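You operate a simulated robot arm through the tools that you are given. There is no shell and no other tool. Be economical: measure what you need, move in short steps, check, and stop when the job is done.

Carry out the task below with a simulated two-armed robot. There is one attempt and no reset: what you move stays moved.

JOB
Kit the white tray: orange housing under the black cover, teal housing open; then push it to the stop.
Fine: snap the cover on before its housing moves; any cells of the tray; the stop stays where it is.

It is judged by the outcome, as a careful person would: the job done as asked, and still so three seconds after it is handed in. It fails if anything else is knocked over, pushed out of place, dropped, spilled or broken. A push-on lid holds only when it is set on centred and level and pressed home; a screw cap is set on level and turned clockwise until tight.

ROBOT AND FRAMES
Two 6-joint arms with two-finger parallel grippers on one trunk, on a base that drives. Base frame: it is fixed to the floor where the robot stands at the start and does not move with it; the origin is under the middle of the robot, x ahead of it, y to its left, z up. Readings come in mm, rad, newtons and seconds.
The left shoulder is at the start at [60, 187, 1172], the right one opposite. With the tool pointing down near the work surface each hand reaches from about 220 to 620 mm from the robot's upright axis, wherever it stands, measured 20 degrees to its own side. Places, roughly: front left cell of the white cell tray [900, 400, 900]; front right cell of the white cell tray [900, 500, 900]; knob of the sliding stop [900, -100, 900]; sliding stop [900, -100, 900]; top of the short orange housing [500, 600, 900]. Payload 1.57 kg a hand.
Tool frame (each hand has its own): the origin (TCP) lies between the finger pads and is the grasp point; the fingertips stand 30 mm ahead of it; z points along the fingers, y is the line along which they close. Largest opening 110 mm; finger width 24, thickness 12; the body of the gripper, 48 by 112 mm, starts 78 mm behind the TCP.
Orientation is that of the tool frame in the base frame, as [roll, pitch, yaw] about the fixed x, y, z axes, in that order (R = Rz(yaw) Ry(pitch) Rx(roll)). With the fingers straight down and closing along the base's y, the tool's x points along the base's -x, its y along +y and its z along -z.

CONTROLS
- The arms move only by the tool apply_moves. It takes "left_increments", "right_increments" or both (then of equal length, played together; a hand with none holds still); each is one flat list of numbers, 7 for each row, row after row: the shift along the tool's x, y, z in units of 150 mm (1.0 is 150 mm), then the turn, a rotation vector about the tool's x, y, z in units of 120 degrees (1.0 is 120 degrees), then the opening, from 0 (shut) to 1 (fully open). In form: [dx, dy, dz, wx, wy, wz, grip, dx, dy, dz, wx, wy, wz, grip, ...]. A call has 1 to 20 rows; each row is the pose to reach, as a shift and turn from the pose commanded when the call began, along the tool's axes at that moment. A call with a number of a shift or a turn outside -1 to 1 is refused whole. Each row takes 0.2 s and may step no farther than 50 mm and 0.15 rad from the row before; otherwise, or with a gripper value out of range, the whole call is refused. Where a pose cannot be reached the arm comes as near as it can. A force on the tool above 70 N (or 10 N above the force at the start of the call, whichever is more), or a blocked arm, ends the call early, and 0.2 s more pass. Each finger travels about 153 mm/s and halts on what it meets, pressing with about 43 N; the grip force reading is that of the motor and also rises with nothing between the fingers. The clock runs only during rows and for 0.2 s after the last one: add rows that repeat a pose to give the fingers time. The reply holds the time, the measured pose of the TCP, the force on the tool along the base axes, the opening and the grip force, in the units named above and with some noise, with the torque about the TCP (base axes, N m) and any sound that the robot's microphone picked up.
- Cameras (640 x 400 px; columns grow to the right, rows downward): "scene" is now at [12, 12.8, 1710.3]; the picture's right is [0.15, -0.99, 0.00], its down [-0.78, -0.12, -0.61] and it looks along [0.60, 0.09, -0.79] (base axes); focal length 280 px, centre (320, 200). "left" rides on the left gripper at [70, -16, -141] in its tool frame; the picture's right is [0.23, 0.97, 0.00], its down [-0.86, 0.20, -0.48] and it looks along [-0.47, 0.11, 0.88] (tool axes); focal length 222 px, centre (320, 200). "right" rides on the right gripper at [70, 16, -141] in its tool frame; the picture's right is [-0.23, 0.97, 0.00], its down [-0.86, -0.20, -0.48] and it looks along [-0.47, -0.11, 0.88] (tool axes); focal length 222 px, centre (320, 200). There is no depth. A picture from a camera that has moved, and an enlarged one, comes with that camera's place and axes in the base frame and with its lens.
- capture(camera): a new picture of that camera. The clock stands still meanwhile.
- move_column(by): slides the trunk up (or, below 0, down) by that many mm; the arms and the scene camera ride with it, the base frame stays. It gives what a move gives, with no picture.
- roll_base(legs): drives the robot by 1 to 6 legs, each [ahead, left, turn to the left] in mm, mm and rad, along the robot's own axes; the way and the turn of a leg run together, so that a leg with both is an arc; at most 1500 mm and 3.142 rad a leg. The arms and the cameras ride along, it lands a little off, and it stops where it bumps. It gives what a move gives.
- aim_head(pan, tilt): turns the head with the scene camera to pan (to the left, within 1.501 rad either way) and tilt (down, from -0.506 to 1.204), counted from straight ahead of the robot. It gives what a move gives.
- enlarge(camera, box): a new picture of the part [left, top, right, bottom] of that camera's present view, enlarged. The clock stands still meanwhile.
- job_done(): hands the job in; it is judged then, once.

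Go step by step. Nothing tells you exact positions but the pictures and the camera data: compare them with the known pose of the tool, close in by small moves and look again before you grip or let go. The budget is 120 turns and 100 pictures, counting those below and the enlarged ones. Unless the task says otherwise, let go and move clear before handing in, and close with one line.

The tools are called after "Call:" as name(argument=value, ...) on one line, values as JSON. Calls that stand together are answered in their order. apply_moves: Moves the arms, as the interface text tells. Its arguments: {"type":"object","properties":{"left_increments":{"type":"array","items":{"type":"number"}},"right_increments":{"type":"array","items":{"type":"number"}}},"required":[]} The other tools are called the same way: move_column (by) slides the trunk up or down; roll_base (legs) drives the base; aim_head (pan, tilt) turns the head that bears the scene camera; capture (camera) takes a picture; enlarge (camera, box) takes an enlarged picture of a part of a camera's view; job_done () hands the job in.

At the start:

```text
clock: 0.0
left_eef_pos: [299.7, 379.1, 1092.9]
left_orientation: [3.141, 0.001, -3.14]
left_ft_force: [0.0, -0.7, 0.8]
left_wrist_torque: [0.03, -0.01, 0.02]
left_width: 110.2
left_gripper_force: 0.0
right_eef_pos: [279.7, 26.5, 1179.8]
right_orientation: [3.141, -0.001, 3.141]
right_ft_force: [1.0, -0.2, -0.7]
right_wrist_torque: [0.0, -0.01, 0.01]
right_width: 110.1
right_gripper_force: 0.0
trunk travel left (down, up): [-800.0, 190.0]
robot x, y, heading: [-1.3, 0.8, -0.003]
head pan, tilt: [0.152, 0.913]
```

scene: 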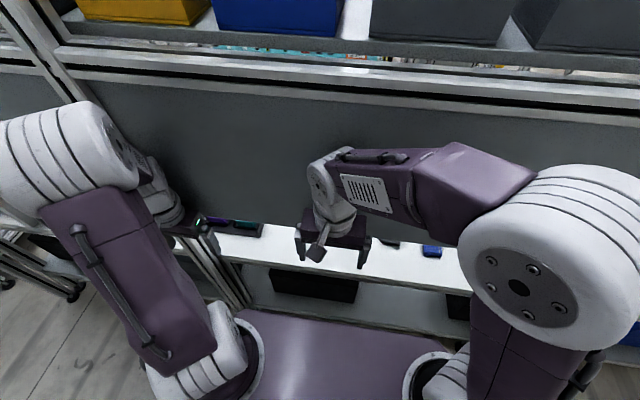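
right: 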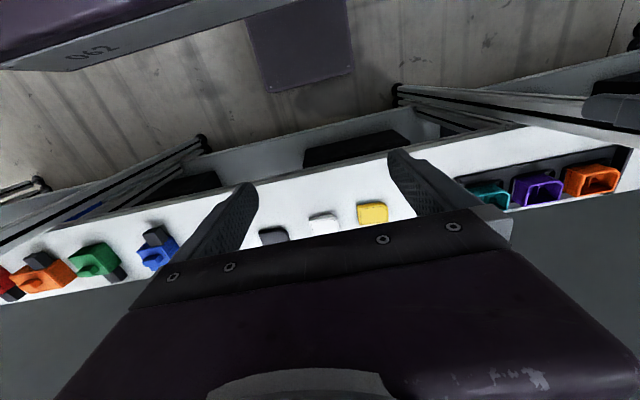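
left: 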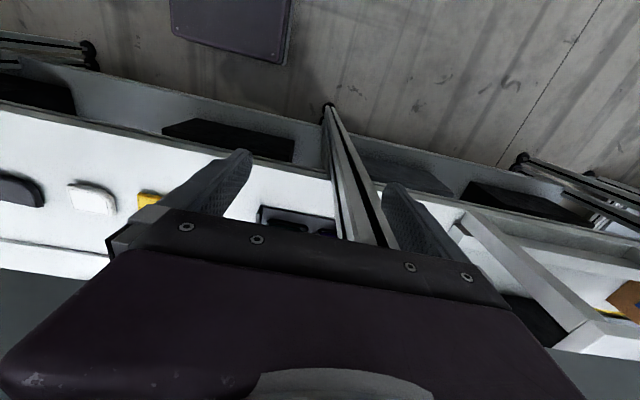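

I see a bench ahead with coloured housings (teal, purple, orange), covers (black, white, yellow) and sliding stops. I'll look around with the head first.

Call:
aim_head(pan=0.7, tilt=0.7)

Call:
capture(camera="scene")

Call:
enlarge(camera="right", box=[400, 100, 640, 250])

Call:
enlarge(camera="right", box=[0, 180, 400, 320])

```text
clock: 1.0
left_eef_pos: [299.6, 377.2, 1093.7]
left_orientation: [-3.14, 0.0, -3.141]
left_ft_force: [-1.2, 0.8, 0.1]
left_wrist_torque: [0.01, 0.0, 0.0]
left_width: 110.0
left_gripper_force: 0.0
right_eef_pos: [279.7, 27.9, 1179.1]
right_orientation: [-3.141, 0.001, -3.141]
right_ft_force: [-0.2, 0.4, -0.6]
right_wrist_torque: [-0.01, -0.04, 0.04]
right_width: 110.1
right_gripper_force: 0.1
trunk travel left (down, up): [-800.0, 190.0]
robot x, y, heading: [2.6, -1.3, 0.002]
head pan, tilt: [0.7, 0.7]
```

```text
96 pictures are left
camera scene: at [3.0, 56.1, 1727.3], right [0.64, -0.77, 0.0], down [-0.49, -0.41, -0.76], along [0.59, 0.49, -0.64], focal length 280 px, centre (320, 200)
```

scene: 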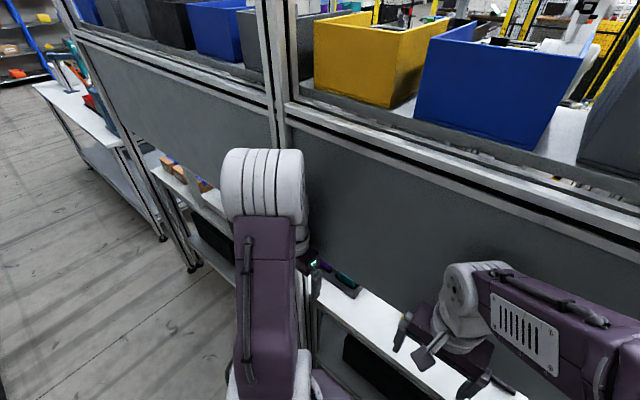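

```text
2.67 times, centred on (520, 175) of right
camera zoom: at [209.1, 44.4, 1320.4], right [0.23, 0.97, 0.0], down [0.86, -0.2, 0.48], along [0.47, -0.11, -0.88], focal length 592 px, centre (-213, 267)
```

zoom: 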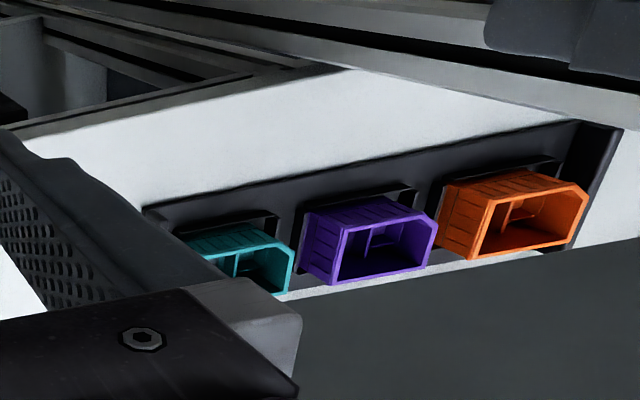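

```text
1.60 times, centred on (200, 250) of right
camera zoom: at [209.1, 44.4, 1320.4], right [0.23, 0.97, 0.0], down [0.86, -0.2, 0.48], along [0.47, -0.11, -0.88], focal length 355 px, centre (512, 120)
```

zoom: 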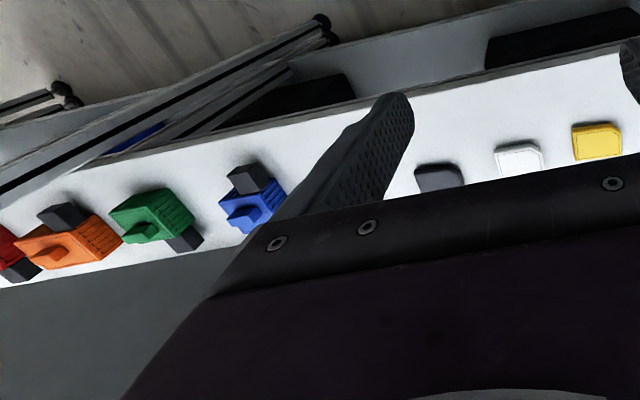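

I need an overview of the far side (tray, stop). I'll raise the trunk and look around.

Call:
move_column(by=190)

Call:
aim_head(pan=0.3, tilt=0.45)

Call:
capture(camera="scene")

Call:
aim_head(pan=-0.9, tilt=0.5)

Call:
capture(camera="scene")

Call:
aim_head(pan=1.2, tilt=0.4)

Call:
capture(camera="scene")

Call:
capture(camera="right")

```text
clock: 3.0
left_eef_pos: [299.9, 376.9, 1284.8]
left_orientation: [-3.141, 0.001, 3.141]
left_ft_force: [0.4, -1.0, 0.9]
left_wrist_torque: [0.0, 0.02, 0.02]
left_width: 110.0
left_gripper_force: 0.0
right_eef_pos: [279.2, 27.0, 1369.2]
right_orientation: [-3.14, -0.001, 3.141]
right_ft_force: [-0.1, 0.0, 0.3]
right_wrist_torque: [-0.02, 0.0, -0.02]
right_width: 109.9
right_gripper_force: 0.0
trunk travel left (down, up): [-990.0, 0.0]
robot x, y, heading: [-0.8, -2.9, -0.003]
head pan, tilt: [0.7, 0.7]
```

```text
clock: 3.9
left_eef_pos: [300.1, 377.3, 1283.9]
left_orientation: [3.14, 0.001, 3.141]
left_ft_force: [-0.1, 0.6, 0.0]
left_wrist_torque: [-0.01, 0.02, 0.04]
left_width: 109.9
left_gripper_force: 0.0
right_eef_pos: [280.6, 29.8, 1369.1]
right_orientation: [-3.141, 0.001, -3.141]
right_ft_force: [-0.2, 0.2, 0.1]
right_wrist_torque: [0.0, 0.01, -0.02]
right_width: 109.7
right_gripper_force: 0.0
trunk travel left (down, up): [-990.0, 0.0]
robot x, y, heading: [4.0, -1.1, -0.001]
head pan, tilt: [0.3, 0.45]
```

```text
93 pictures are left
camera scene: at [25.8, 28.8, 1939.4], right [0.3, -0.95, 0.0], down [-0.42, -0.13, -0.9], along [0.86, 0.27, -0.44], focal length 280 px, centre (320, 200)
```

scene: 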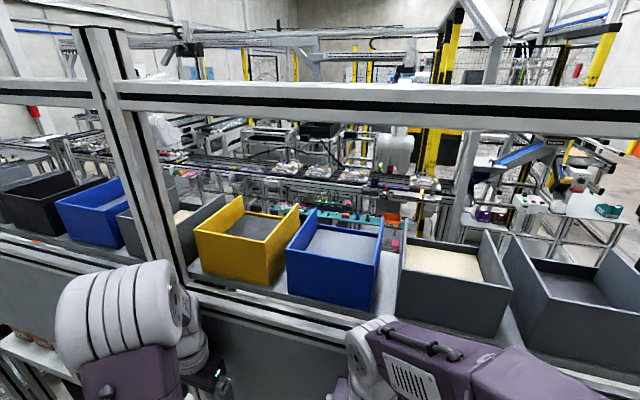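

```text
clock: 5.3
left_eef_pos: [299.7, 377.0, 1284.1]
left_orientation: [3.141, 0.0, 3.141]
left_ft_force: [0.5, 0.7, -0.8]
left_wrist_torque: [0.0, -0.03, -0.02]
left_width: 110.0
left_gripper_force: 0.1
right_eef_pos: [280.4, 26.8, 1369.0]
right_orientation: [3.141, 0.0, -3.141]
right_ft_force: [-0.2, -0.3, -0.1]
right_wrist_torque: [-0.03, 0.0, -0.01]
right_width: 110.0
right_gripper_force: 0.0
trunk travel left (down, up): [-990.0, 0.0]
robot x, y, heading: [1.9, -1.9, 0.004]
head pan, tilt: [-0.901, 0.499]
```

```text
92 pictures are left
camera scene: at [-5.4, -69.7, 1935.0], right [-0.78, -0.62, 0.0], down [-0.3, 0.37, -0.88], along [0.55, -0.69, -0.48], focal length 280 px, centre (320, 200)
```

scene: 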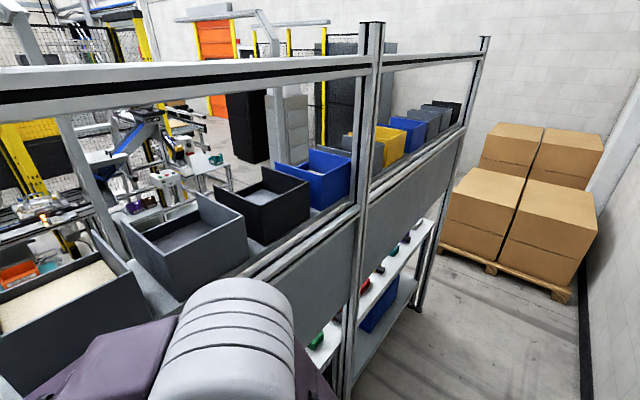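

```text
clock: 7.3
left_eef_pos: [299.3, 377.7, 1283.7]
left_orientation: [-3.141, 0.0, -3.142]
left_ft_force: [-0.3, 0.2, 0.3]
left_wrist_torque: [-0.01, -0.01, -0.02]
left_width: 110.0
left_gripper_force: 0.1
right_eef_pos: [279.5, 26.9, 1368.0]
right_orientation: [-3.141, 0.0, -3.14]
right_ft_force: [0.7, -0.2, -0.2]
right_wrist_torque: [0.02, 0.0, 0.0]
right_width: 110.3
right_gripper_force: 0.0
trunk travel left (down, up): [-990.0, 0.0]
robot x, y, heading: [-1.5, -1.0, -0.002]
head pan, tilt: [1.201, 0.4]
```

```text
91 pictures are left
camera scene: at [-28.5, 87.9, 1944.1], right [0.93, -0.36, 0.0], down [-0.14, -0.36, -0.92], along [0.33, 0.86, -0.39], focal length 280 px, centre (320, 200)
```

scene: 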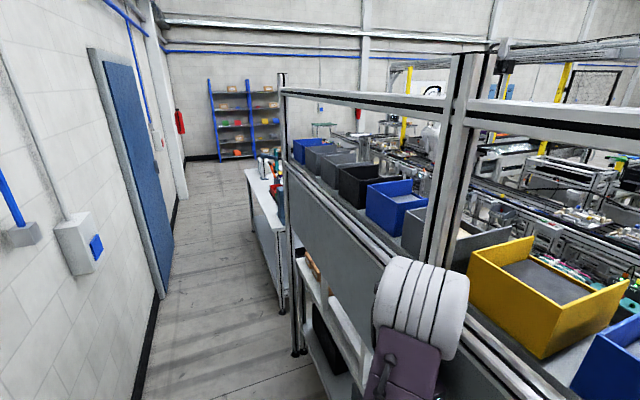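

```text
90 pictures are left
camera right: at [209.1, 44.5, 1510.4], right [0.23, 0.97, 0.0], down [0.86, -0.2, 0.48], along [0.47, -0.11, -0.88], focal length 222 px, centre (320, 200)
```

right: 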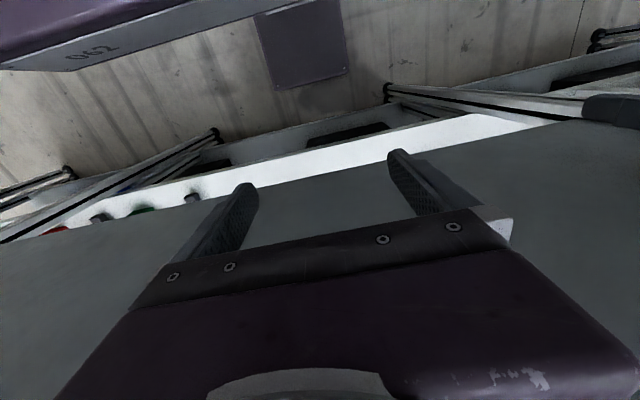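

The bench is enclosed by a front panel whose lower edge is at about z 1040; the parts lie under it. I'll back off and lower the trunk to look underneath.

Call:
roll_base(legs=[[-450, 0, 0]])

Call:
move_column(by=-700)

Call:
aim_head(pan=0.0, tilt=0.35)

Call:
capture(camera="scene")

Call:
aim_head(pan=0.6, tilt=0.35)

Call:
capture(camera="scene")

```text
clock: 10.0
left_eef_pos: [-148.5, 378.0, 1282.6]
left_orientation: [3.141, -0.002, -3.137]
left_ft_force: [0.6, -0.2, 0.1]
left_wrist_torque: [-0.02, 0.03, 0.02]
left_width: 109.9
left_gripper_force: 0.1
right_eef_pos: [-167.1, 29.1, 1369.1]
right_orientation: [-3.14, -0.001, -3.139]
right_ft_force: [0.3, 0.0, -0.7]
right_wrist_torque: [0.01, 0.03, 0.01]
right_width: 110.0
right_gripper_force: 0.1
trunk travel left (down, up): [-990.0, 0.0]
robot x, y, heading: [-448.0, -2.0, 0.006]
head pan, tilt: [1.201, 0.4]
```

```text
refused: -700 is not a number from -400 to 400
```

```text
clock: 11.4
left_eef_pos: [-150.7, 378.2, 1284.7]
left_orientation: [-3.141, 0.0, -3.137]
left_ft_force: [-0.2, -0.1, -0.6]
left_wrist_torque: [0.02, -0.01, 0.01]
left_width: 110.0
left_gripper_force: 0.1
right_eef_pos: [-169.3, 27.9, 1368.9]
right_orientation: [-3.141, 0.0, -3.138]
right_ft_force: [-0.7, 0.4, 0.3]
right_wrist_torque: [-0.01, 0.0, -0.02]
right_width: 110.0
right_gripper_force: 0.2
trunk travel left (down, up): [-990.0, 0.0]
robot x, y, heading: [-450.5, 1.4, 0.004]
head pan, tilt: [0.0, 0.351]
```

```text
89 pictures are left
camera scene: at [-418.4, 1.1, 1948.7], right [0.0, -1.0, 0.0], down [-0.34, 0.0, -0.94], along [0.94, 0.0, -0.34], focal length 280 px, centre (320, 200)
```

scene: 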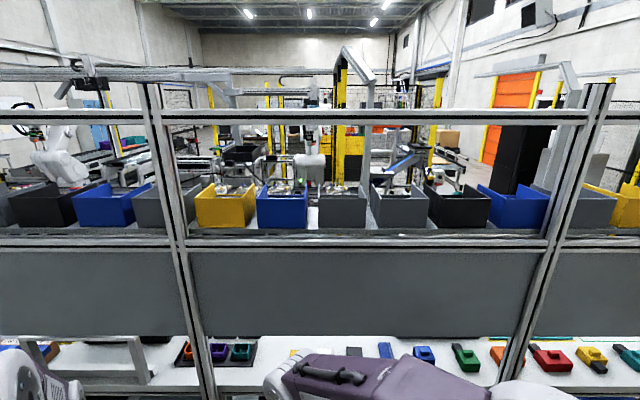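

```text
clock: 12.4
left_eef_pos: [-151.9, 377.3, 1283.3]
left_orientation: [-3.141, 0.0, -3.137]
left_ft_force: [0.0, 0.2, 0.6]
left_wrist_torque: [0.01, -0.02, 0.01]
left_width: 110.0
left_gripper_force: 0.1
right_eef_pos: [-170.8, 28.6, 1369.2]
right_orientation: [-3.141, -0.001, -3.138]
right_ft_force: [-0.4, -0.4, 0.8]
right_wrist_torque: [0.0, -0.02, -0.04]
right_width: 110.2
right_gripper_force: 0.0
trunk travel left (down, up): [-990.0, 0.0]
robot x, y, heading: [-448.3, 1.1, 0.005]
head pan, tilt: [0.6, 0.351]
```

```text
88 pictures are left
camera scene: at [-435.6, 53.3, 1948.7], right [0.57, -0.82, 0.0], down [-0.28, -0.19, -0.94], along [0.77, 0.53, -0.34], focal length 280 px, centre (320, 200)
```

scene: 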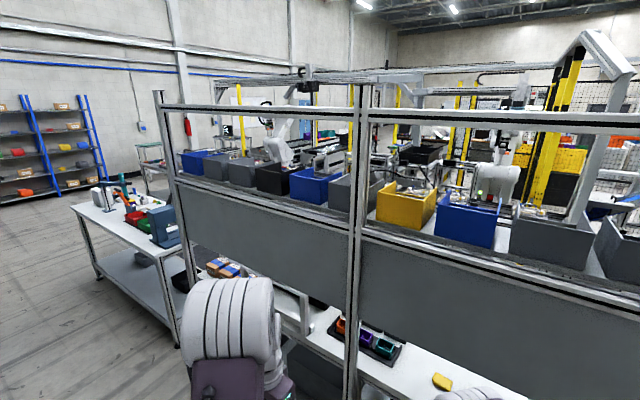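

From further back the housings row shows. Now lower the camera to look deeper.

Call:
move_column(by=-400)

Call:
move_column(by=-200)

Call:
aim_head(pan=0.35, tilt=0.35)

Call:
capture(camera="scene")

Call:
aim_head(pan=-0.35, tilt=0.35)

Call:
capture(camera="scene")

```text
clock: 16.3
left_eef_pos: [-150.8, 377.3, 883.7]
left_orientation: [-3.14, 0.0, -3.139]
left_ft_force: [-0.4, -0.1, -0.8]
left_wrist_torque: [0.02, 0.03, -0.01]
left_width: 110.2
left_gripper_force: 0.1
right_eef_pos: [-170.2, 29.3, 970.1]
right_orientation: [-3.14, 0.0, -3.138]
right_ft_force: [-0.4, 0.4, 0.1]
right_wrist_torque: [0.04, 0.01, 0.02]
right_width: 109.9
right_gripper_force: 0.1
trunk travel left (down, up): [-590.0, 400.0]
robot x, y, heading: [-447.9, -0.6, -0.003]
head pan, tilt: [0.6, 0.351]
```

```text
clock: 18.4
left_eef_pos: [-151.4, 377.3, 684.7]
left_orientation: [3.141, 0.001, -3.138]
left_ft_force: [-0.3, -0.1, -0.6]
left_wrist_torque: [-0.01, -0.02, -0.01]
left_width: 110.1
left_gripper_force: 0.0
right_eef_pos: [-170.0, 28.0, 768.2]
right_orientation: [3.141, 0.0, -3.139]
right_ft_force: [1.2, 0.3, 1.2]
right_wrist_torque: [0.0, 0.0, 0.03]
right_width: 109.8
right_gripper_force: 0.0
trunk travel left (down, up): [-390.0, 600.0]
robot x, y, heading: [-450.0, -5.4, 0.0]
head pan, tilt: [0.6, 0.351]
```

```text
clock: 19.2
left_eef_pos: [-152.0, 377.1, 683.7]
left_orientation: [3.141, 0.0, -3.139]
left_ft_force: [0.1, 0.5, 0.8]
left_wrist_torque: [0.01, 0.04, 0.0]
left_width: 110.2
left_gripper_force: 0.1
right_eef_pos: [-170.2, 27.9, 769.8]
right_orientation: [-3.141, -0.001, -3.137]
right_ft_force: [-0.4, 0.0, 0.3]
right_wrist_torque: [0.0, 0.0, 0.02]
right_width: 109.8
right_gripper_force: 0.1
trunk travel left (down, up): [-390.0, 600.0]
robot x, y, heading: [-449.8, 2.8, 0.002]
head pan, tilt: [0.351, 0.351]
```

```text
87 pictures are left
camera scene: at [-424.7, 33.0, 1348.7], right [0.35, -0.94, 0.0], down [-0.32, -0.12, -0.94], along [0.88, 0.33, -0.34], focal length 280 px, centre (320, 200)
```

scene: 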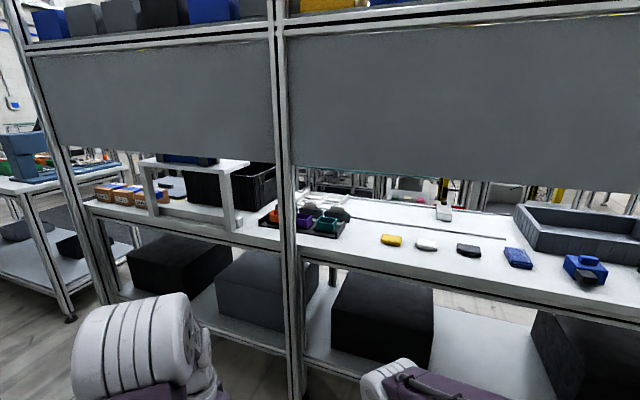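

```text
clock: 20.3
left_eef_pos: [-150.3, 377.7, 683.4]
left_orientation: [3.14, 0.001, -3.138]
left_ft_force: [0.1, 0.1, -1.1]
left_wrist_torque: [-0.02, 0.0, -0.02]
left_width: 110.2
left_gripper_force: 0.1
right_eef_pos: [-171.0, 28.5, 769.9]
right_orientation: [-3.142, -0.001, -3.138]
right_ft_force: [0.1, -0.6, -0.2]
right_wrist_torque: [0.0, -0.02, 0.03]
right_width: 110.1
right_gripper_force: 0.0
trunk travel left (down, up): [-390.0, 600.0]
robot x, y, heading: [-448.8, -2.6, 0.005]
head pan, tilt: [-0.351, 0.351]
```

```text
86 pictures are left
camera scene: at [-424.5, -31.0, 1348.7], right [-0.34, -0.94, 0.0], down [-0.32, 0.12, -0.94], along [0.88, -0.32, -0.34], focal length 280 px, centre (320, 200)
```

scene: 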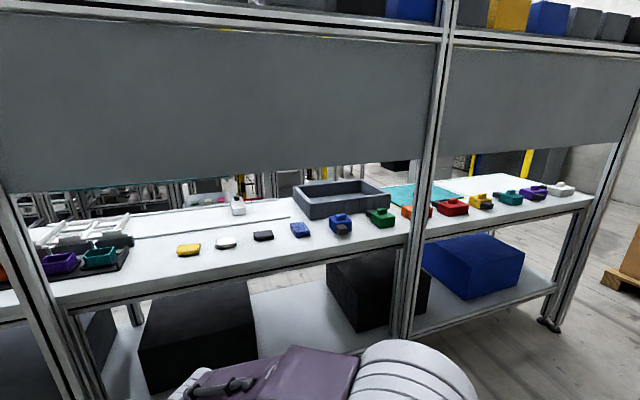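

The tray (white frame), rail and white stop sit at the rear of the bench, the parts at the front. I'll zoom in.

Call:
enlarge(camera="scene", box=[0, 160, 320, 320])

Call:
aim_head(pan=0.35, tilt=0.35)

Call:
enlarge(camera="scene", box=[240, 160, 500, 280])

```text
2.00 times, centred on (160, 240) of scene
camera zoom: at [-424.5, -31.0, 1348.7], right [-0.34, -0.94, 0.0], down [-0.32, 0.12, -0.94], along [0.88, -0.32, -0.34], focal length 560 px, centre (640, 120)
```

zoom: 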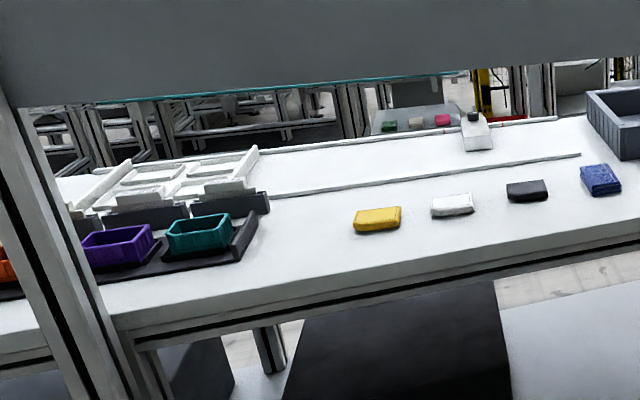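

```text
clock: 21.4
left_eef_pos: [-150.9, 377.7, 682.8]
left_orientation: [3.141, 0.0, -3.138]
left_ft_force: [0.1, 0.0, 0.1]
left_wrist_torque: [0.02, -0.02, -0.02]
left_width: 110.1
left_gripper_force: 0.0
right_eef_pos: [-170.4, 27.7, 769.1]
right_orientation: [3.141, 0.0, -3.139]
right_ft_force: [0.0, -0.3, 0.7]
right_wrist_torque: [0.01, 0.01, 0.04]
right_width: 109.8
right_gripper_force: 0.0
trunk travel left (down, up): [-390.0, 600.0]
robot x, y, heading: [-448.2, 1.0, 0.001]
head pan, tilt: [0.351, 0.351]
```

```text
2.46 times, centred on (370, 220) of scene
camera zoom: at [-424.7, 32.8, 1348.7], right [0.35, -0.94, 0.0], down [-0.32, -0.12, -0.94], along [0.88, 0.32, -0.34], focal length 689 px, centre (197, 151)
```

zoom: 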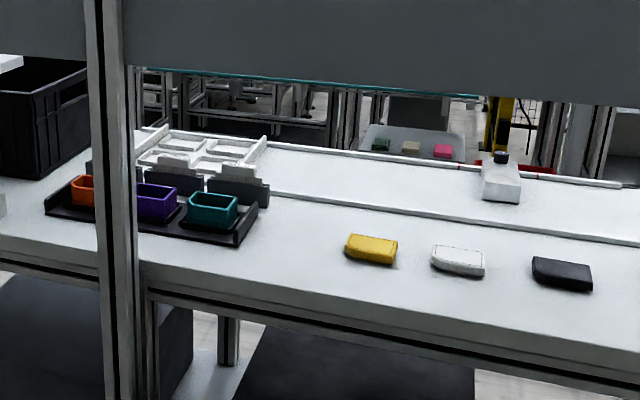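

The layout: opening under the panel spans bench (~z 865) to ~z 1148, posts near y≈442 and y≈-700. Orange ≈[530,588], teal ≈[530,352], black cover ≈[530,-150]. I'll tilt both hands 45° forward so they can reach under the panel.

Call:
apply_moves(left_increments=[0, 0, 0, 0, -0.0625, 0, 1, 0, 0, 0, 0, -0.125, 0, 1, 0, 0, 0, 0, -0.1875, 0, 1, 0, 0, 0, 0, -0.25, 0, 1, 0, 0, 0, 0, -0.3125, 0, 1, 0, 0, 0, 0, -0.375, 0, 1], right_increments=[0, 0, 0, 0, -0.0625, 0, 1, 0, 0, 0, 0, -0.125, 0, 1, 0, 0, 0, 0, -0.1875, 0, 1, 0, 0, 0, 0, -0.25, 0, 1, 0, 0, 0, 0, -0.3125, 0, 1, 0, 0, 0, 0, -0.375, 0, 1])

Call:
capture(camera="scene")

```text
clock: 22.8
left_eef_pos: [-146.0, 395.7, 679.1]
left_orientation: [-3.134, 0.784, -3.135]
left_ft_force: [-0.6, -0.3, -0.3]
left_wrist_torque: [-0.03, -0.03, -0.02]
left_width: 110.0
left_gripper_force: 0.1
left hand out of reach, approached as far as the arm can: row 5, 6
right_eef_pos: [-169.8, 28.6, 769.4]
right_orientation: [-3.138, 0.788, -3.134]
right_ft_force: [-0.1, 0.1, -0.6]
right_wrist_torque: [-0.03, -0.01, 0.01]
right_width: 109.9
right_gripper_force: 0.1
trunk travel left (down, up): [-390.0, 600.0]
robot x, y, heading: [-450.6, -2.0, 0.0]
head pan, tilt: [0.351, 0.351]
```

```text
83 pictures are left
camera scene: at [-425.0, 34.4, 1348.7], right [0.35, -0.94, 0.0], down [-0.32, -0.12, -0.94], along [0.88, 0.33, -0.34], focal length 280 px, centre (320, 200)
```

scene: 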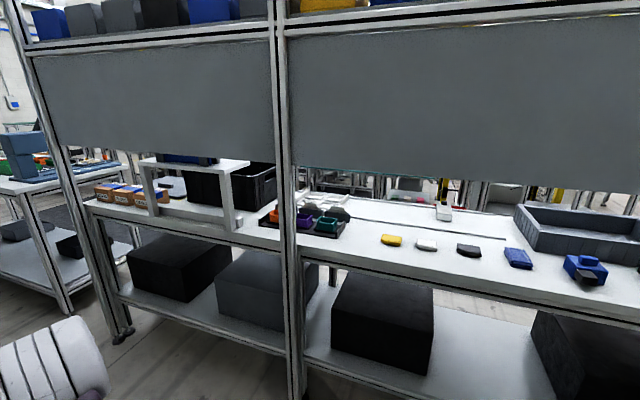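

Tilt works. Raise the trunk 200, shift right so the left hand faces the black cover, and drive back in.

Call:
move_column(by=200)

Call:
roll_base(legs=[[0, -420, 0]])

Call:
aim_head(pan=0.2, tilt=0.5)

Call:
capture(camera="scene")

Call:
capture(camera="left")

```text
clock: 24.9
left_eef_pos: [-147.3, 394.6, 878.0]
left_orientation: [-3.136, 0.783, -3.137]
left_ft_force: [0.4, 0.1, -0.4]
left_wrist_torque: [-0.03, 0.02, 0.0]
left_width: 110.1
left_gripper_force: 0.2
right_eef_pos: [-170.4, 28.5, 969.2]
right_orientation: [3.141, 0.786, -3.136]
right_ft_force: [0.4, 0.4, -0.1]
right_wrist_torque: [0.0, -0.01, -0.03]
right_width: 110.0
right_gripper_force: 0.1
trunk travel left (down, up): [-590.0, 400.0]
robot x, y, heading: [-454.8, -1.7, -0.0]
head pan, tilt: [0.351, 0.351]
```

```text
clock: 27.5
left_eef_pos: [-145.5, -24.2, 878.9]
left_orientation: [-3.135, 0.784, -3.133]
left_ft_force: [0.4, 1.1, 0.8]
left_wrist_torque: [0.01, 0.0, 0.04]
left_width: 109.6
left_gripper_force: 0.2
right_eef_pos: [-168.0, -391.7, 969.2]
right_orientation: [-3.141, 0.786, -3.133]
right_ft_force: [0.3, -0.5, -0.2]
right_wrist_torque: [0.01, -0.02, 0.01]
right_width: 109.9
right_gripper_force: 0.0
trunk travel left (down, up): [-590.0, 400.0]
robot x, y, heading: [-453.5, -422.5, 0.012]
head pan, tilt: [0.351, 0.351]
```

```text
clock: 28.2
left_eef_pos: [-146.0, -23.1, 879.4]
left_orientation: [-3.136, 0.785, -3.134]
left_ft_force: [0.6, 0.2, 0.2]
left_wrist_torque: [-0.03, -0.01, 0.02]
left_width: 109.9
left_gripper_force: 0.1
right_eef_pos: [-167.4, -390.4, 967.8]
right_orientation: [3.141, 0.786, -3.136]
right_ft_force: [0.0, -0.8, 0.2]
right_wrist_torque: [0.03, -0.02, 0.0]
right_width: 110.0
right_gripper_force: 0.0
trunk travel left (down, up): [-590.0, 400.0]
robot x, y, heading: [-450.1, -420.7, 0.011]
head pan, tilt: [0.201, 0.499]
```

```text
82 pictures are left
camera scene: at [-421.0, -400.9, 1535.1], right [0.21, -0.98, 0.0], down [-0.47, -0.1, -0.88], along [0.86, 0.18, -0.48], focal length 280 px, centre (320, 200)
```

scene: 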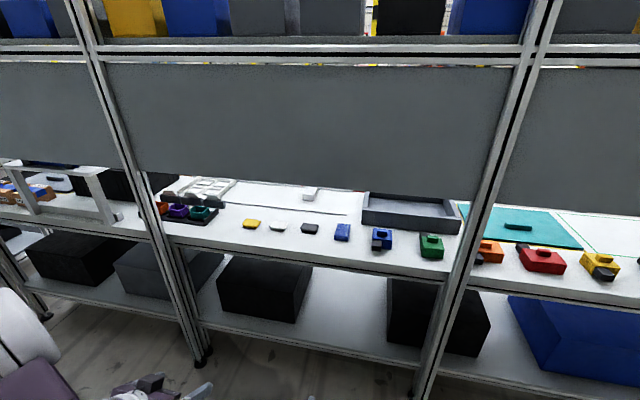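

```text
81 pictures are left
camera left: at [-294.7, -42.0, 929.8], right [-0.17, 0.97, -0.16], down [0.27, 0.2, 0.94], along [0.95, 0.11, -0.29], focal length 222 px, centre (320, 200)
```

left: 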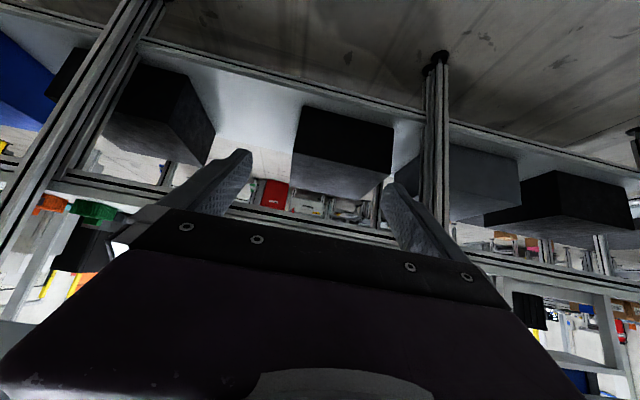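

Objects confirmed; black cover ≈[522,-161]. Drive ahead.

Call:
roll_base(legs=[[425, 0, -0.011]])

Call:
aim_head(pan=0.45, tilt=0.9)

Call:
capture(camera="scene")

Call:
capture(camera="left")

```text
clock: 30.8
left_eef_pos: [282.5, -26.3, 878.3]
left_orientation: [-3.136, 0.782, 3.14]
left_ft_force: [0.9, -0.7, -0.3]
left_wrist_torque: [-0.03, 0.0, 0.02]
left_width: 110.0
left_gripper_force: 0.0
right_eef_pos: [256.3, -392.8, 970.1]
right_orientation: [-3.142, 0.786, 3.14]
right_ft_force: [0.0, 0.3, 0.6]
right_wrist_torque: [0.03, 0.02, 0.02]
right_width: 110.0
right_gripper_force: 0.1
trunk travel left (down, up): [-590.0, 400.0]
robot x, y, heading: [-24.0, -418.9, -0.005]
head pan, tilt: [0.201, 0.499]
```

```text
clock: 31.7
left_eef_pos: [282.0, -26.8, 878.8]
left_orientation: [-3.136, 0.784, 3.14]
left_ft_force: [-0.1, 0.4, -0.4]
left_wrist_torque: [0.0, -0.01, -0.03]
left_width: 109.6
left_gripper_force: 0.0
right_eef_pos: [255.9, -393.4, 970.1]
right_orientation: [3.14, 0.785, 3.141]
right_ft_force: [-0.4, 1.0, -0.9]
right_wrist_torque: [0.01, 0.0, -0.01]
right_width: 109.7
right_gripper_force: 0.1
trunk travel left (down, up): [-590.0, 400.0]
robot x, y, heading: [-27.8, -419.6, -0.001]
head pan, tilt: [0.45, 0.901]
```

```text
80 pictures are left
camera scene: at [-18.8, -385.5, 1501.2], right [0.43, -0.9, 0.0], down [-0.71, -0.34, -0.62], along [0.56, 0.27, -0.78], focal length 280 px, centre (320, 200)
```

scene: 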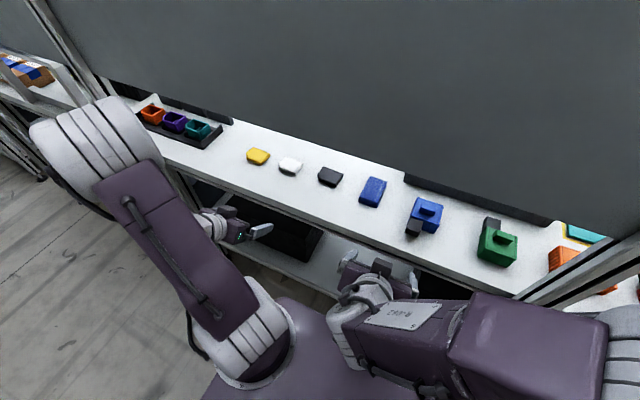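

```text
79 pictures are left
camera left: at [132.2, -42.5, 929.8], right [-0.16, 0.97, -0.16], down [0.27, 0.2, 0.94], along [0.95, 0.1, -0.29], focal length 222 px, centre (320, 200)
```

left: 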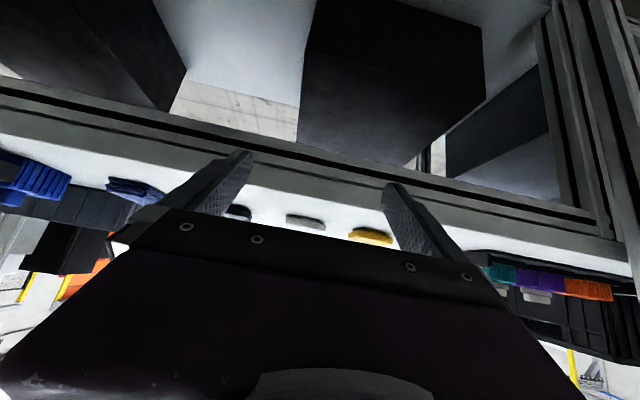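

Call:
enlarge(camera="scene", box=[240, 130, 400, 230])

Call:
enlarge(camera="scene", box=[120, 80, 280, 180])

```text
4.00 times, centred on (320, 180) of scene
camera zoom: at [-18.8, -385.5, 1501.2], right [0.43, -0.9, 0.0], down [-0.71, -0.34, -0.62], along [0.56, 0.27, -0.78], focal length 1119 px, centre (320, 280)
```

zoom: 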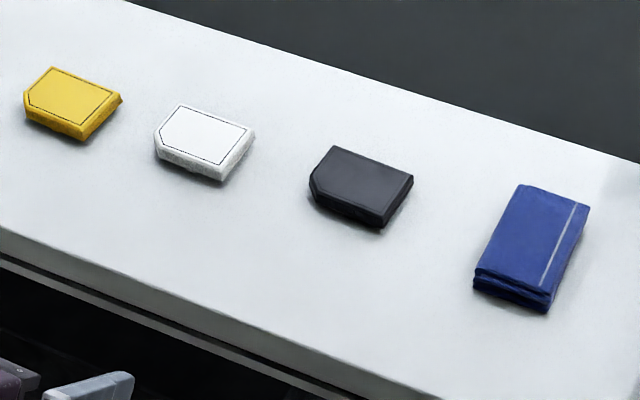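

```text
4.00 times, centred on (200, 130) of scene
camera zoom: at [-18.8, -385.5, 1501.2], right [0.43, -0.9, 0.0], down [-0.71, -0.34, -0.62], along [0.56, 0.27, -0.78], focal length 1119 px, centre (800, 480)
```

zoom: 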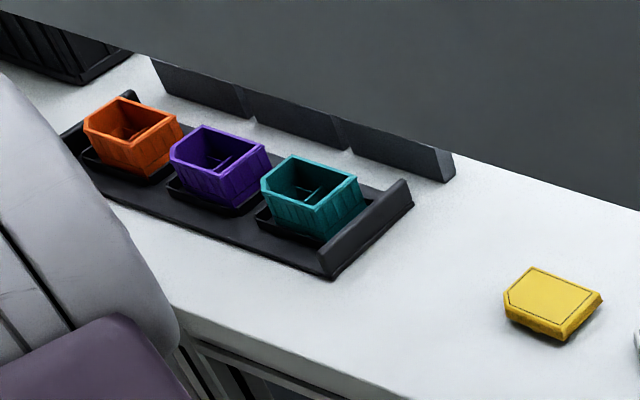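

Cover geometry: ~70 (y) × 50 (x) mm at about [532,-152], bench top ≈850, chamfered corner same side as on the housing. I'll flatten the left hand to 30° below horizontal and bring it in front of the black cover.

Call:
apply_moves(left_increments=[-0.16, -0.168, 0.063, 0, -0.025, 0, 1, -0.32, -0.336, 0.126, 0, -0.05, 0, 1, -0.48, -0.504, 0.19, 0, -0.075, 0, 1, -0.64, -0.672, 0.253, 0, -0.1, 0, 1, -0.797, -0.84, 0.316, 0, -0.125, 0, 1])

Call:
capture(camera="scene")

Call:
capture(camera="left")

```text
clock: 32.9
left_eef_pos: [436.1, -128.7, 945.8]
left_orientation: [-3.113, 1.038, -3.124]
left_ft_force: [0.2, -0.1, 0.0]
left_wrist_torque: [0.02, 0.0, 0.01]
left_width: 109.9
left_gripper_force: 0.0
left hand out of reach, approached as far as the arm can: row 1, 2, 3, 4, 5
right_eef_pos: [255.6, -394.2, 969.0]
right_orientation: [3.14, 0.785, 3.139]
right_ft_force: [0.1, -0.6, -0.7]
right_wrist_torque: [0.03, -0.01, 0.0]
right_width: 109.8
right_gripper_force: 0.1
trunk travel left (down, up): [-590.0, 400.0]
robot x, y, heading: [-23.7, -418.8, -0.003]
head pan, tilt: [0.45, 0.901]
```

```text
76 pictures are left
camera scene: at [-18.2, -386.8, 1501.2], right [0.43, -0.9, 0.0], down [-0.71, -0.34, -0.62], along [0.56, 0.27, -0.78], focal length 280 px, centre (320, 200)
```

scene: 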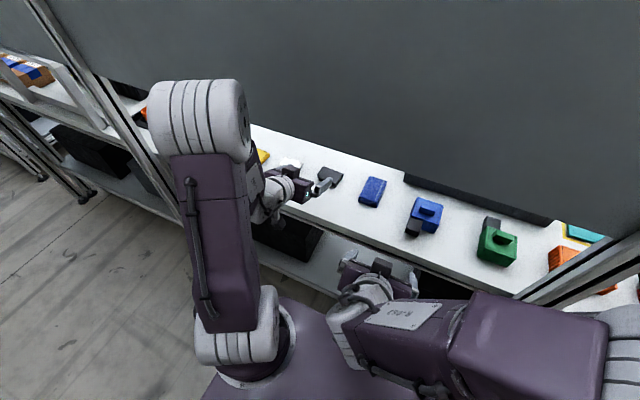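

```text
75 pictures are left
camera left: at [280.2, -144.0, 958.1], right [-0.11, 0.97, -0.21], down [0.02, 0.21, 0.98], along [0.99, 0.1, -0.05], focal length 222 px, centre (320, 200)
```

left: 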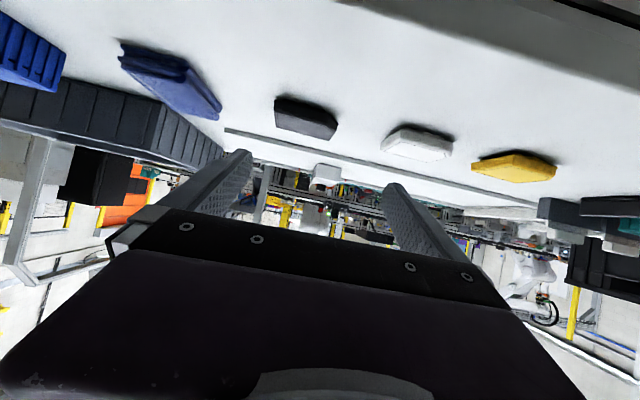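

The hand is pointing well, but the arm is too folded (elbow near the panel). I'll back the base 130 mm so it can extend.

Call:
roll_base(legs=[[-130, 0, 0]])

Call:
apply_moves(left_increments=[0, 0, 0, 0, 0, 0, 1])

```text
clock: 34.1
left_eef_pos: [307.0, -127.7, 945.6]
left_orientation: [-3.112, 1.039, -3.125]
left_ft_force: [-0.1, 0.4, -0.5]
left_wrist_torque: [-0.03, 0.02, 0.02]
left_width: 110.2
left_gripper_force: 0.0
right_eef_pos: [126.0, -392.9, 968.8]
right_orientation: [3.141, 0.784, 3.138]
right_ft_force: [0.5, -0.9, -0.4]
right_wrist_torque: [-0.02, 0.01, 0.02]
right_width: 110.1
right_gripper_force: 0.1
trunk travel left (down, up): [-590.0, 400.0]
robot x, y, heading: [-148.2, -421.7, -0.005]
head pan, tilt: [0.45, 0.901]
```

```text
clock: 34.5
left_eef_pos: [307.9, -128.2, 945.1]
left_orientation: [-3.112, 1.037, -3.123]
left_ft_force: [-1.1, 0.5, 0.5]
left_wrist_torque: [0.0, 0.0, 0.03]
left_width: 110.1
left_gripper_force: 0.0
right_eef_pos: [126.4, -391.6, 967.5]
right_orientation: [-3.141, 0.781, 3.139]
right_ft_force: [0.7, 0.1, 0.9]
right_wrist_torque: [0.02, -0.01, 0.03]
right_width: 110.1
right_gripper_force: 0.1
trunk travel left (down, up): [-590.0, 400.0]
robot x, y, heading: [-153.0, -420.8, -0.005]
head pan, tilt: [0.45, 0.901]
```

Call:
apply_moves(left_increments=[-0.069, -0.04, 0.215, -0.002, -0.001, 0.001, 1, -0.137, -0.08, 0.43, -0.004, -0.002, 0.002, 1, -0.206, -0.12, 0.645, -0.006, -0.004, 0.003, 1, -0.275, -0.16, 0.859, -0.0074, -0.005, 0.0041, 1])

Call:
capture(camera="scene")

Call:
capture(camera="left")

```text
clock: 35.5
left_eef_pos: [439.5, -153.8, 916.4]
left_orientation: [3.141, 1.048, -3.14]
left_ft_force: [-0.3, 0.3, 0.4]
left_wrist_torque: [0.01, 0.03, -0.01]
left_width: 109.8
left_gripper_force: 0.0
right_eef_pos: [126.9, -392.7, 968.5]
right_orientation: [-3.141, 0.784, 3.138]
right_ft_force: [1.3, 0.4, 0.0]
right_wrist_torque: [0.03, 0.01, 0.0]
right_width: 110.3
right_gripper_force: 0.0
trunk travel left (down, up): [-590.0, 400.0]
robot x, y, heading: [-154.0, -422.3, -0.003]
head pan, tilt: [0.45, 0.901]
```

```text
74 pictures are left
camera scene: at [-146.5, -385.2, 1501.1], right [0.43, -0.9, 0.0], down [-0.71, -0.34, -0.62], along [0.56, 0.27, -0.78], focal length 280 px, centre (320, 200)
```

scene: 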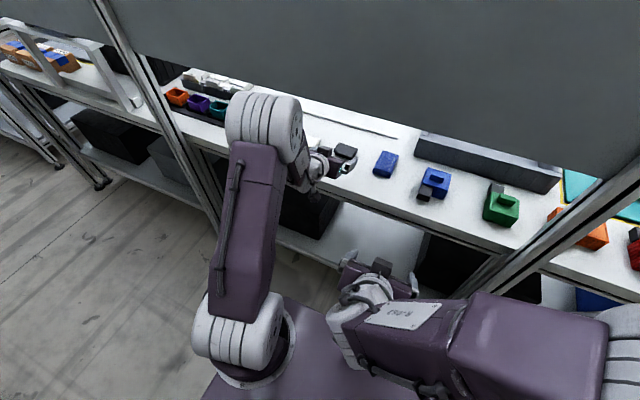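

```text
73 pictures are left
camera left: at [282.9, -170.5, 926.1], right [-0.11, 0.97, -0.2], down [0.01, 0.2, 0.98], along [0.99, 0.11, -0.04], focal length 222 px, centre (320, 200)
```

left: 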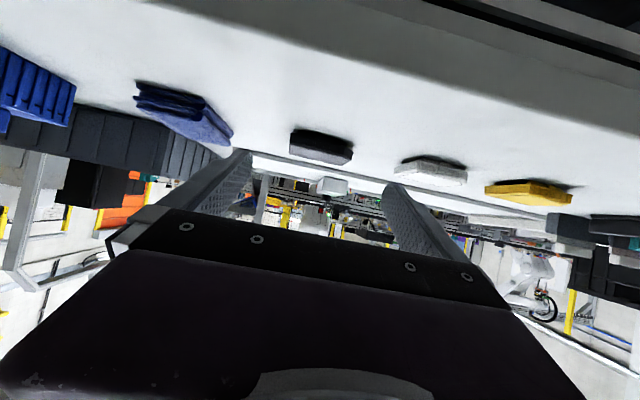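

Aligned with the cover (y≈-154). Advance and lower around it.

Call:
apply_moves(left_increments=[-0.098, 0, 0.246, 0, 0, 0, 0.85, -0.196, 0, 0.491, 0, 0, 0, 0.85, -0.13, 0, 0.528, 0, 0, 0, 0.85, -0.069, 0, 0.565, 0, 0, 0, 0.85])

Call:
capture(camera="left")

Call:
enlarge(camera="scene", box=[240, 90, 400, 190])

```text
clock: 36.5
left_eef_pos: [518.5, -154.0, 883.7]
left_orientation: [3.141, 1.046, -3.141]
left_ft_force: [0.1, -0.2, 0.4]
left_wrist_torque: [-0.04, 0.0, 0.0]
left_width: 93.4
left_gripper_force: 0.0
right_eef_pos: [126.3, -392.6, 969.4]
right_orientation: [-3.141, 0.785, 3.139]
right_ft_force: [0.1, 0.0, -0.2]
right_wrist_torque: [0.01, -0.01, -0.01]
right_width: 110.0
right_gripper_force: 0.0
trunk travel left (down, up): [-590.0, 400.0]
robot x, y, heading: [-151.9, -421.1, 0.0]
head pan, tilt: [0.45, 0.901]
```

```text
72 pictures are left
camera left: at [361.0, -169.9, 892.9], right [-0.11, 0.97, -0.2], down [0.01, 0.2, 0.98], along [0.99, 0.11, -0.04], focal length 222 px, centre (320, 200)
```

left: 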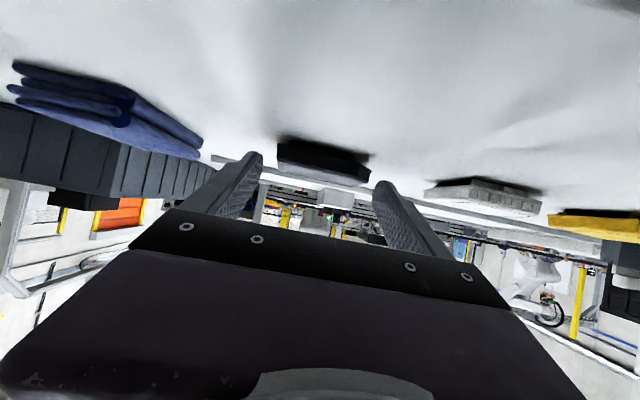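

```text
4.00 times, centred on (320, 140) of scene
camera zoom: at [-147.1, -385.0, 1501.1], right [0.43, -0.9, 0.0], down [-0.71, -0.34, -0.62], along [0.56, 0.27, -0.78], focal length 1119 px, centre (320, 440)
```

zoom: 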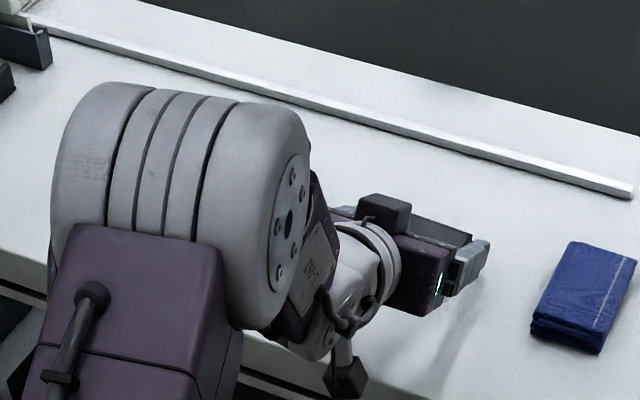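

Fingers straddle the cover. Lower 4 mm more and close.

Call:
apply_moves(left_increments=[0.0231, 0, 0.0133, 0, 0, 0, 0.85, 0.0231, 0, 0.0133, 0, 0, 0, 0.5, 0.0231, 0, 0.0133, 0, 0, 0, 0.5, 0.0231, 0, 0.0133, 0, 0, 0, 0.5])

Call:
capture(camera="left")

```text
clock: 37.5
left_eef_pos: [517.4, -153.6, 880.4]
left_orientation: [3.141, 1.048, -3.141]
left_ft_force: [0.0, 0.5, 0.8]
left_wrist_torque: [0.01, 0.03, 0.0]
left_width: 71.1
left_gripper_force: 42.8
right_eef_pos: [126.6, -393.5, 968.8]
right_orientation: [3.141, 0.784, 3.138]
right_ft_force: [-0.2, -1.1, -0.2]
right_wrist_torque: [0.0, 0.01, 0.0]
right_width: 109.8
right_gripper_force: 0.0
trunk travel left (down, up): [-590.0, 400.0]
robot x, y, heading: [-152.1, -421.8, -0.003]
head pan, tilt: [0.45, 0.901]
```

```text
70 pictures are left
camera left: at [360.4, -170.3, 889.3], right [-0.11, 0.97, -0.2], down [0.01, 0.2, 0.98], along [0.99, 0.11, -0.03], focal length 222 px, centre (320, 200)
```

left: 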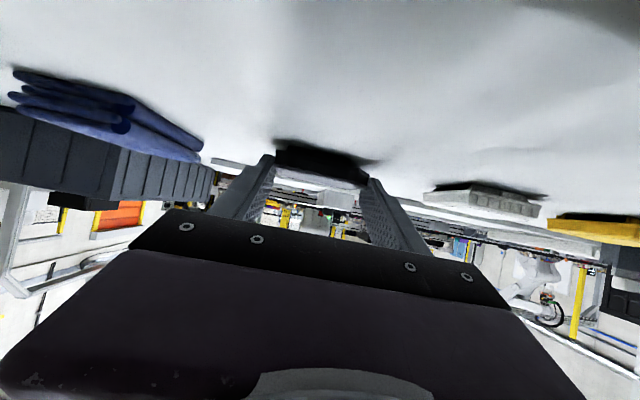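

Gripped (71 mm). Lift 40 mm and check.

Call:
apply_moves(left_increments=[-0.115, 0, -0.067, 0, 0, 0, 0.5, -0.231, 0, -0.133, 0, 0, 0, 0.5])

Call:
enlarge(camera="left", box=[200, 100, 440, 250])

```text
clock: 38.1
left_eef_pos: [518.3, -152.0, 918.6]
left_orientation: [-3.14, 1.05, -3.139]
left_ft_force: [0.0, 0.2, -1.2]
left_wrist_torque: [-0.01, 0.0, -0.02]
left_width: 71.1
left_gripper_force: 43.3
right_eef_pos: [125.9, -392.1, 968.6]
right_orientation: [3.141, 0.784, 3.138]
right_ft_force: [-0.9, -0.6, 0.8]
right_wrist_torque: [-0.03, 0.0, -0.01]
right_width: 109.9
right_gripper_force: 0.2
trunk travel left (down, up): [-590.0, 400.0]
robot x, y, heading: [-156.4, -418.6, -0.003]
head pan, tilt: [0.45, 0.901]
```

```text
2.67 times, centred on (320, 175) of left
camera zoom: at [360.8, -169.5, 929.1], right [-0.11, 0.97, -0.2], down [0.01, 0.2, 0.98], along [0.99, 0.11, -0.03], focal length 592 px, centre (320, 267)
```

zoom: 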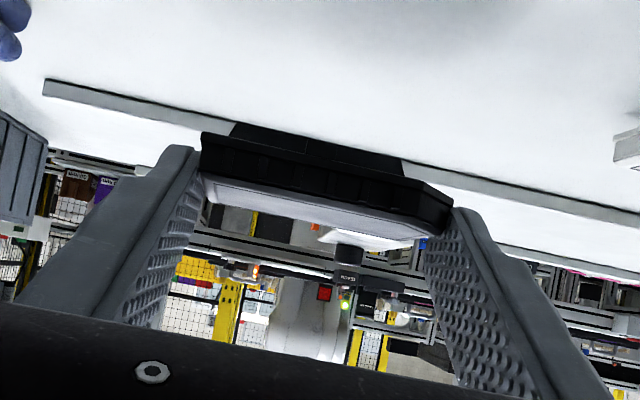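

Cover is held level. Back the base out and drive left 740 mm to face the housings.

Call:
roll_base(legs=[[-260, 0, 0], [0, 740, 0.003]])

Call:
aim_head(pan=0.4, tilt=0.6)

Call:
capture(camera="scene")

Call:
capture(camera="left")

```text
clock: 43.6
left_eef_pos: [256.3, 594.2, 919.1]
left_orientation: [3.141, 1.05, -3.134]
left_ft_force: [-0.5, 0.4, -0.5]
left_wrist_torque: [0.01, 0.01, 0.03]
left_width: 70.7
left_gripper_force: 43.1
right_eef_pos: [-132.8, 351.9, 968.9]
right_orientation: [3.142, 0.785, -3.137]
right_ft_force: [-0.3, -0.4, -0.3]
right_wrist_torque: [-0.01, 0.02, 0.0]
right_width: 110.0
right_gripper_force: 0.0
trunk travel left (down, up): [-590.0, 400.0]
robot x, y, heading: [-414.1, 324.5, 0.004]
head pan, tilt: [0.45, 0.901]
```

```text
clock: 44.4
left_eef_pos: [257.4, 593.9, 918.9]
left_orientation: [3.14, 1.047, -3.134]
left_ft_force: [-0.6, 0.1, 0.0]
left_wrist_torque: [-0.02, 0.03, 0.02]
left_width: 70.4
left_gripper_force: 43.2
right_eef_pos: [-133.1, 351.5, 969.3]
right_orientation: [3.142, 0.787, -3.137]
right_ft_force: [-0.5, 0.7, -0.3]
right_wrist_torque: [-0.02, 0.01, 0.0]
right_width: 110.0
right_gripper_force: 0.0
trunk travel left (down, up): [-590.0, 400.0]
robot x, y, heading: [-414.0, 321.0, 0.004]
head pan, tilt: [0.4, 0.6]
```

```text
68 pictures are left
camera scene: at [-394.2, 358.6, 1525.9], right [0.39, -0.92, 0.0], down [-0.52, -0.22, -0.82], along [0.76, 0.32, -0.57], focal length 280 px, centre (320, 200)
```

scene: 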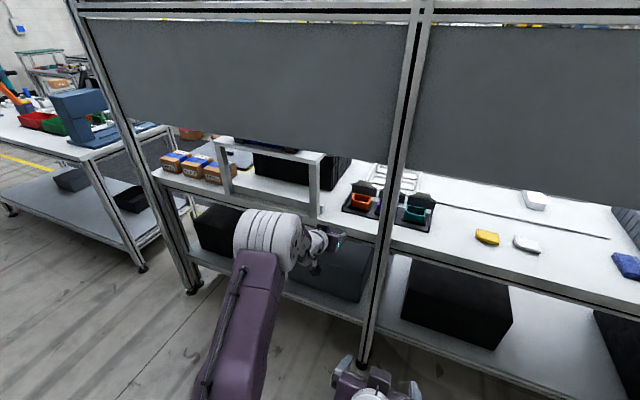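

```text
67 pictures are left
camera left: at [99.9, 576.3, 928.9], right [-0.12, 0.97, -0.2], down [0.01, 0.2, 0.98], along [0.99, 0.12, -0.03], focal length 222 px, centre (320, 200)
```

left: 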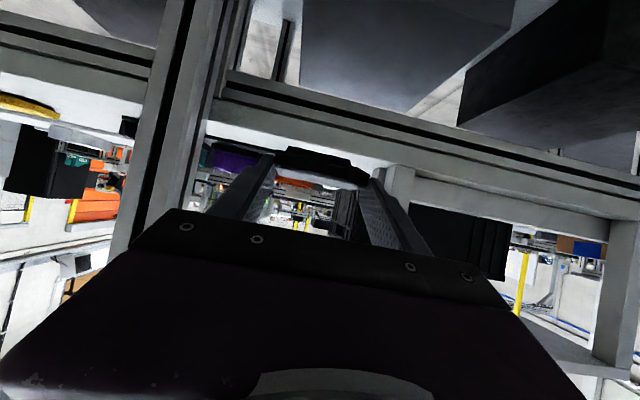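

Call:
enlarge(camera="scene", box=[320, 160, 480, 260])

Call:
enlarge(camera="left", box=[200, 120, 440, 270])

```text
4.00 times, centred on (400, 210) of scene
camera zoom: at [-394.2, 358.6, 1525.9], right [0.39, -0.92, 0.0], down [-0.52, -0.22, -0.82], along [0.76, 0.32, -0.57], focal length 1119 px, centre (0, 160)
```

zoom: 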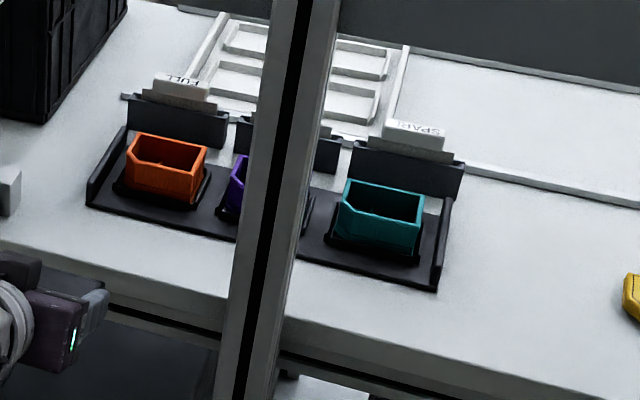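

```text
2.67 times, centred on (320, 195) of left
camera zoom: at [99.9, 576.3, 928.9], right [-0.12, 0.97, -0.2], down [0.01, 0.2, 0.98], along [0.99, 0.12, -0.03], focal length 592 px, centre (320, 213)
```

zoom: 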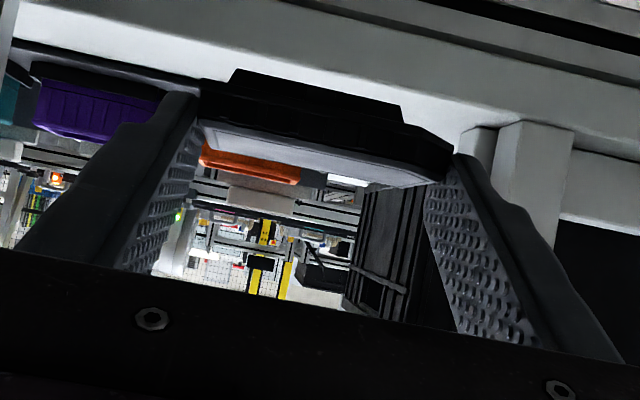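

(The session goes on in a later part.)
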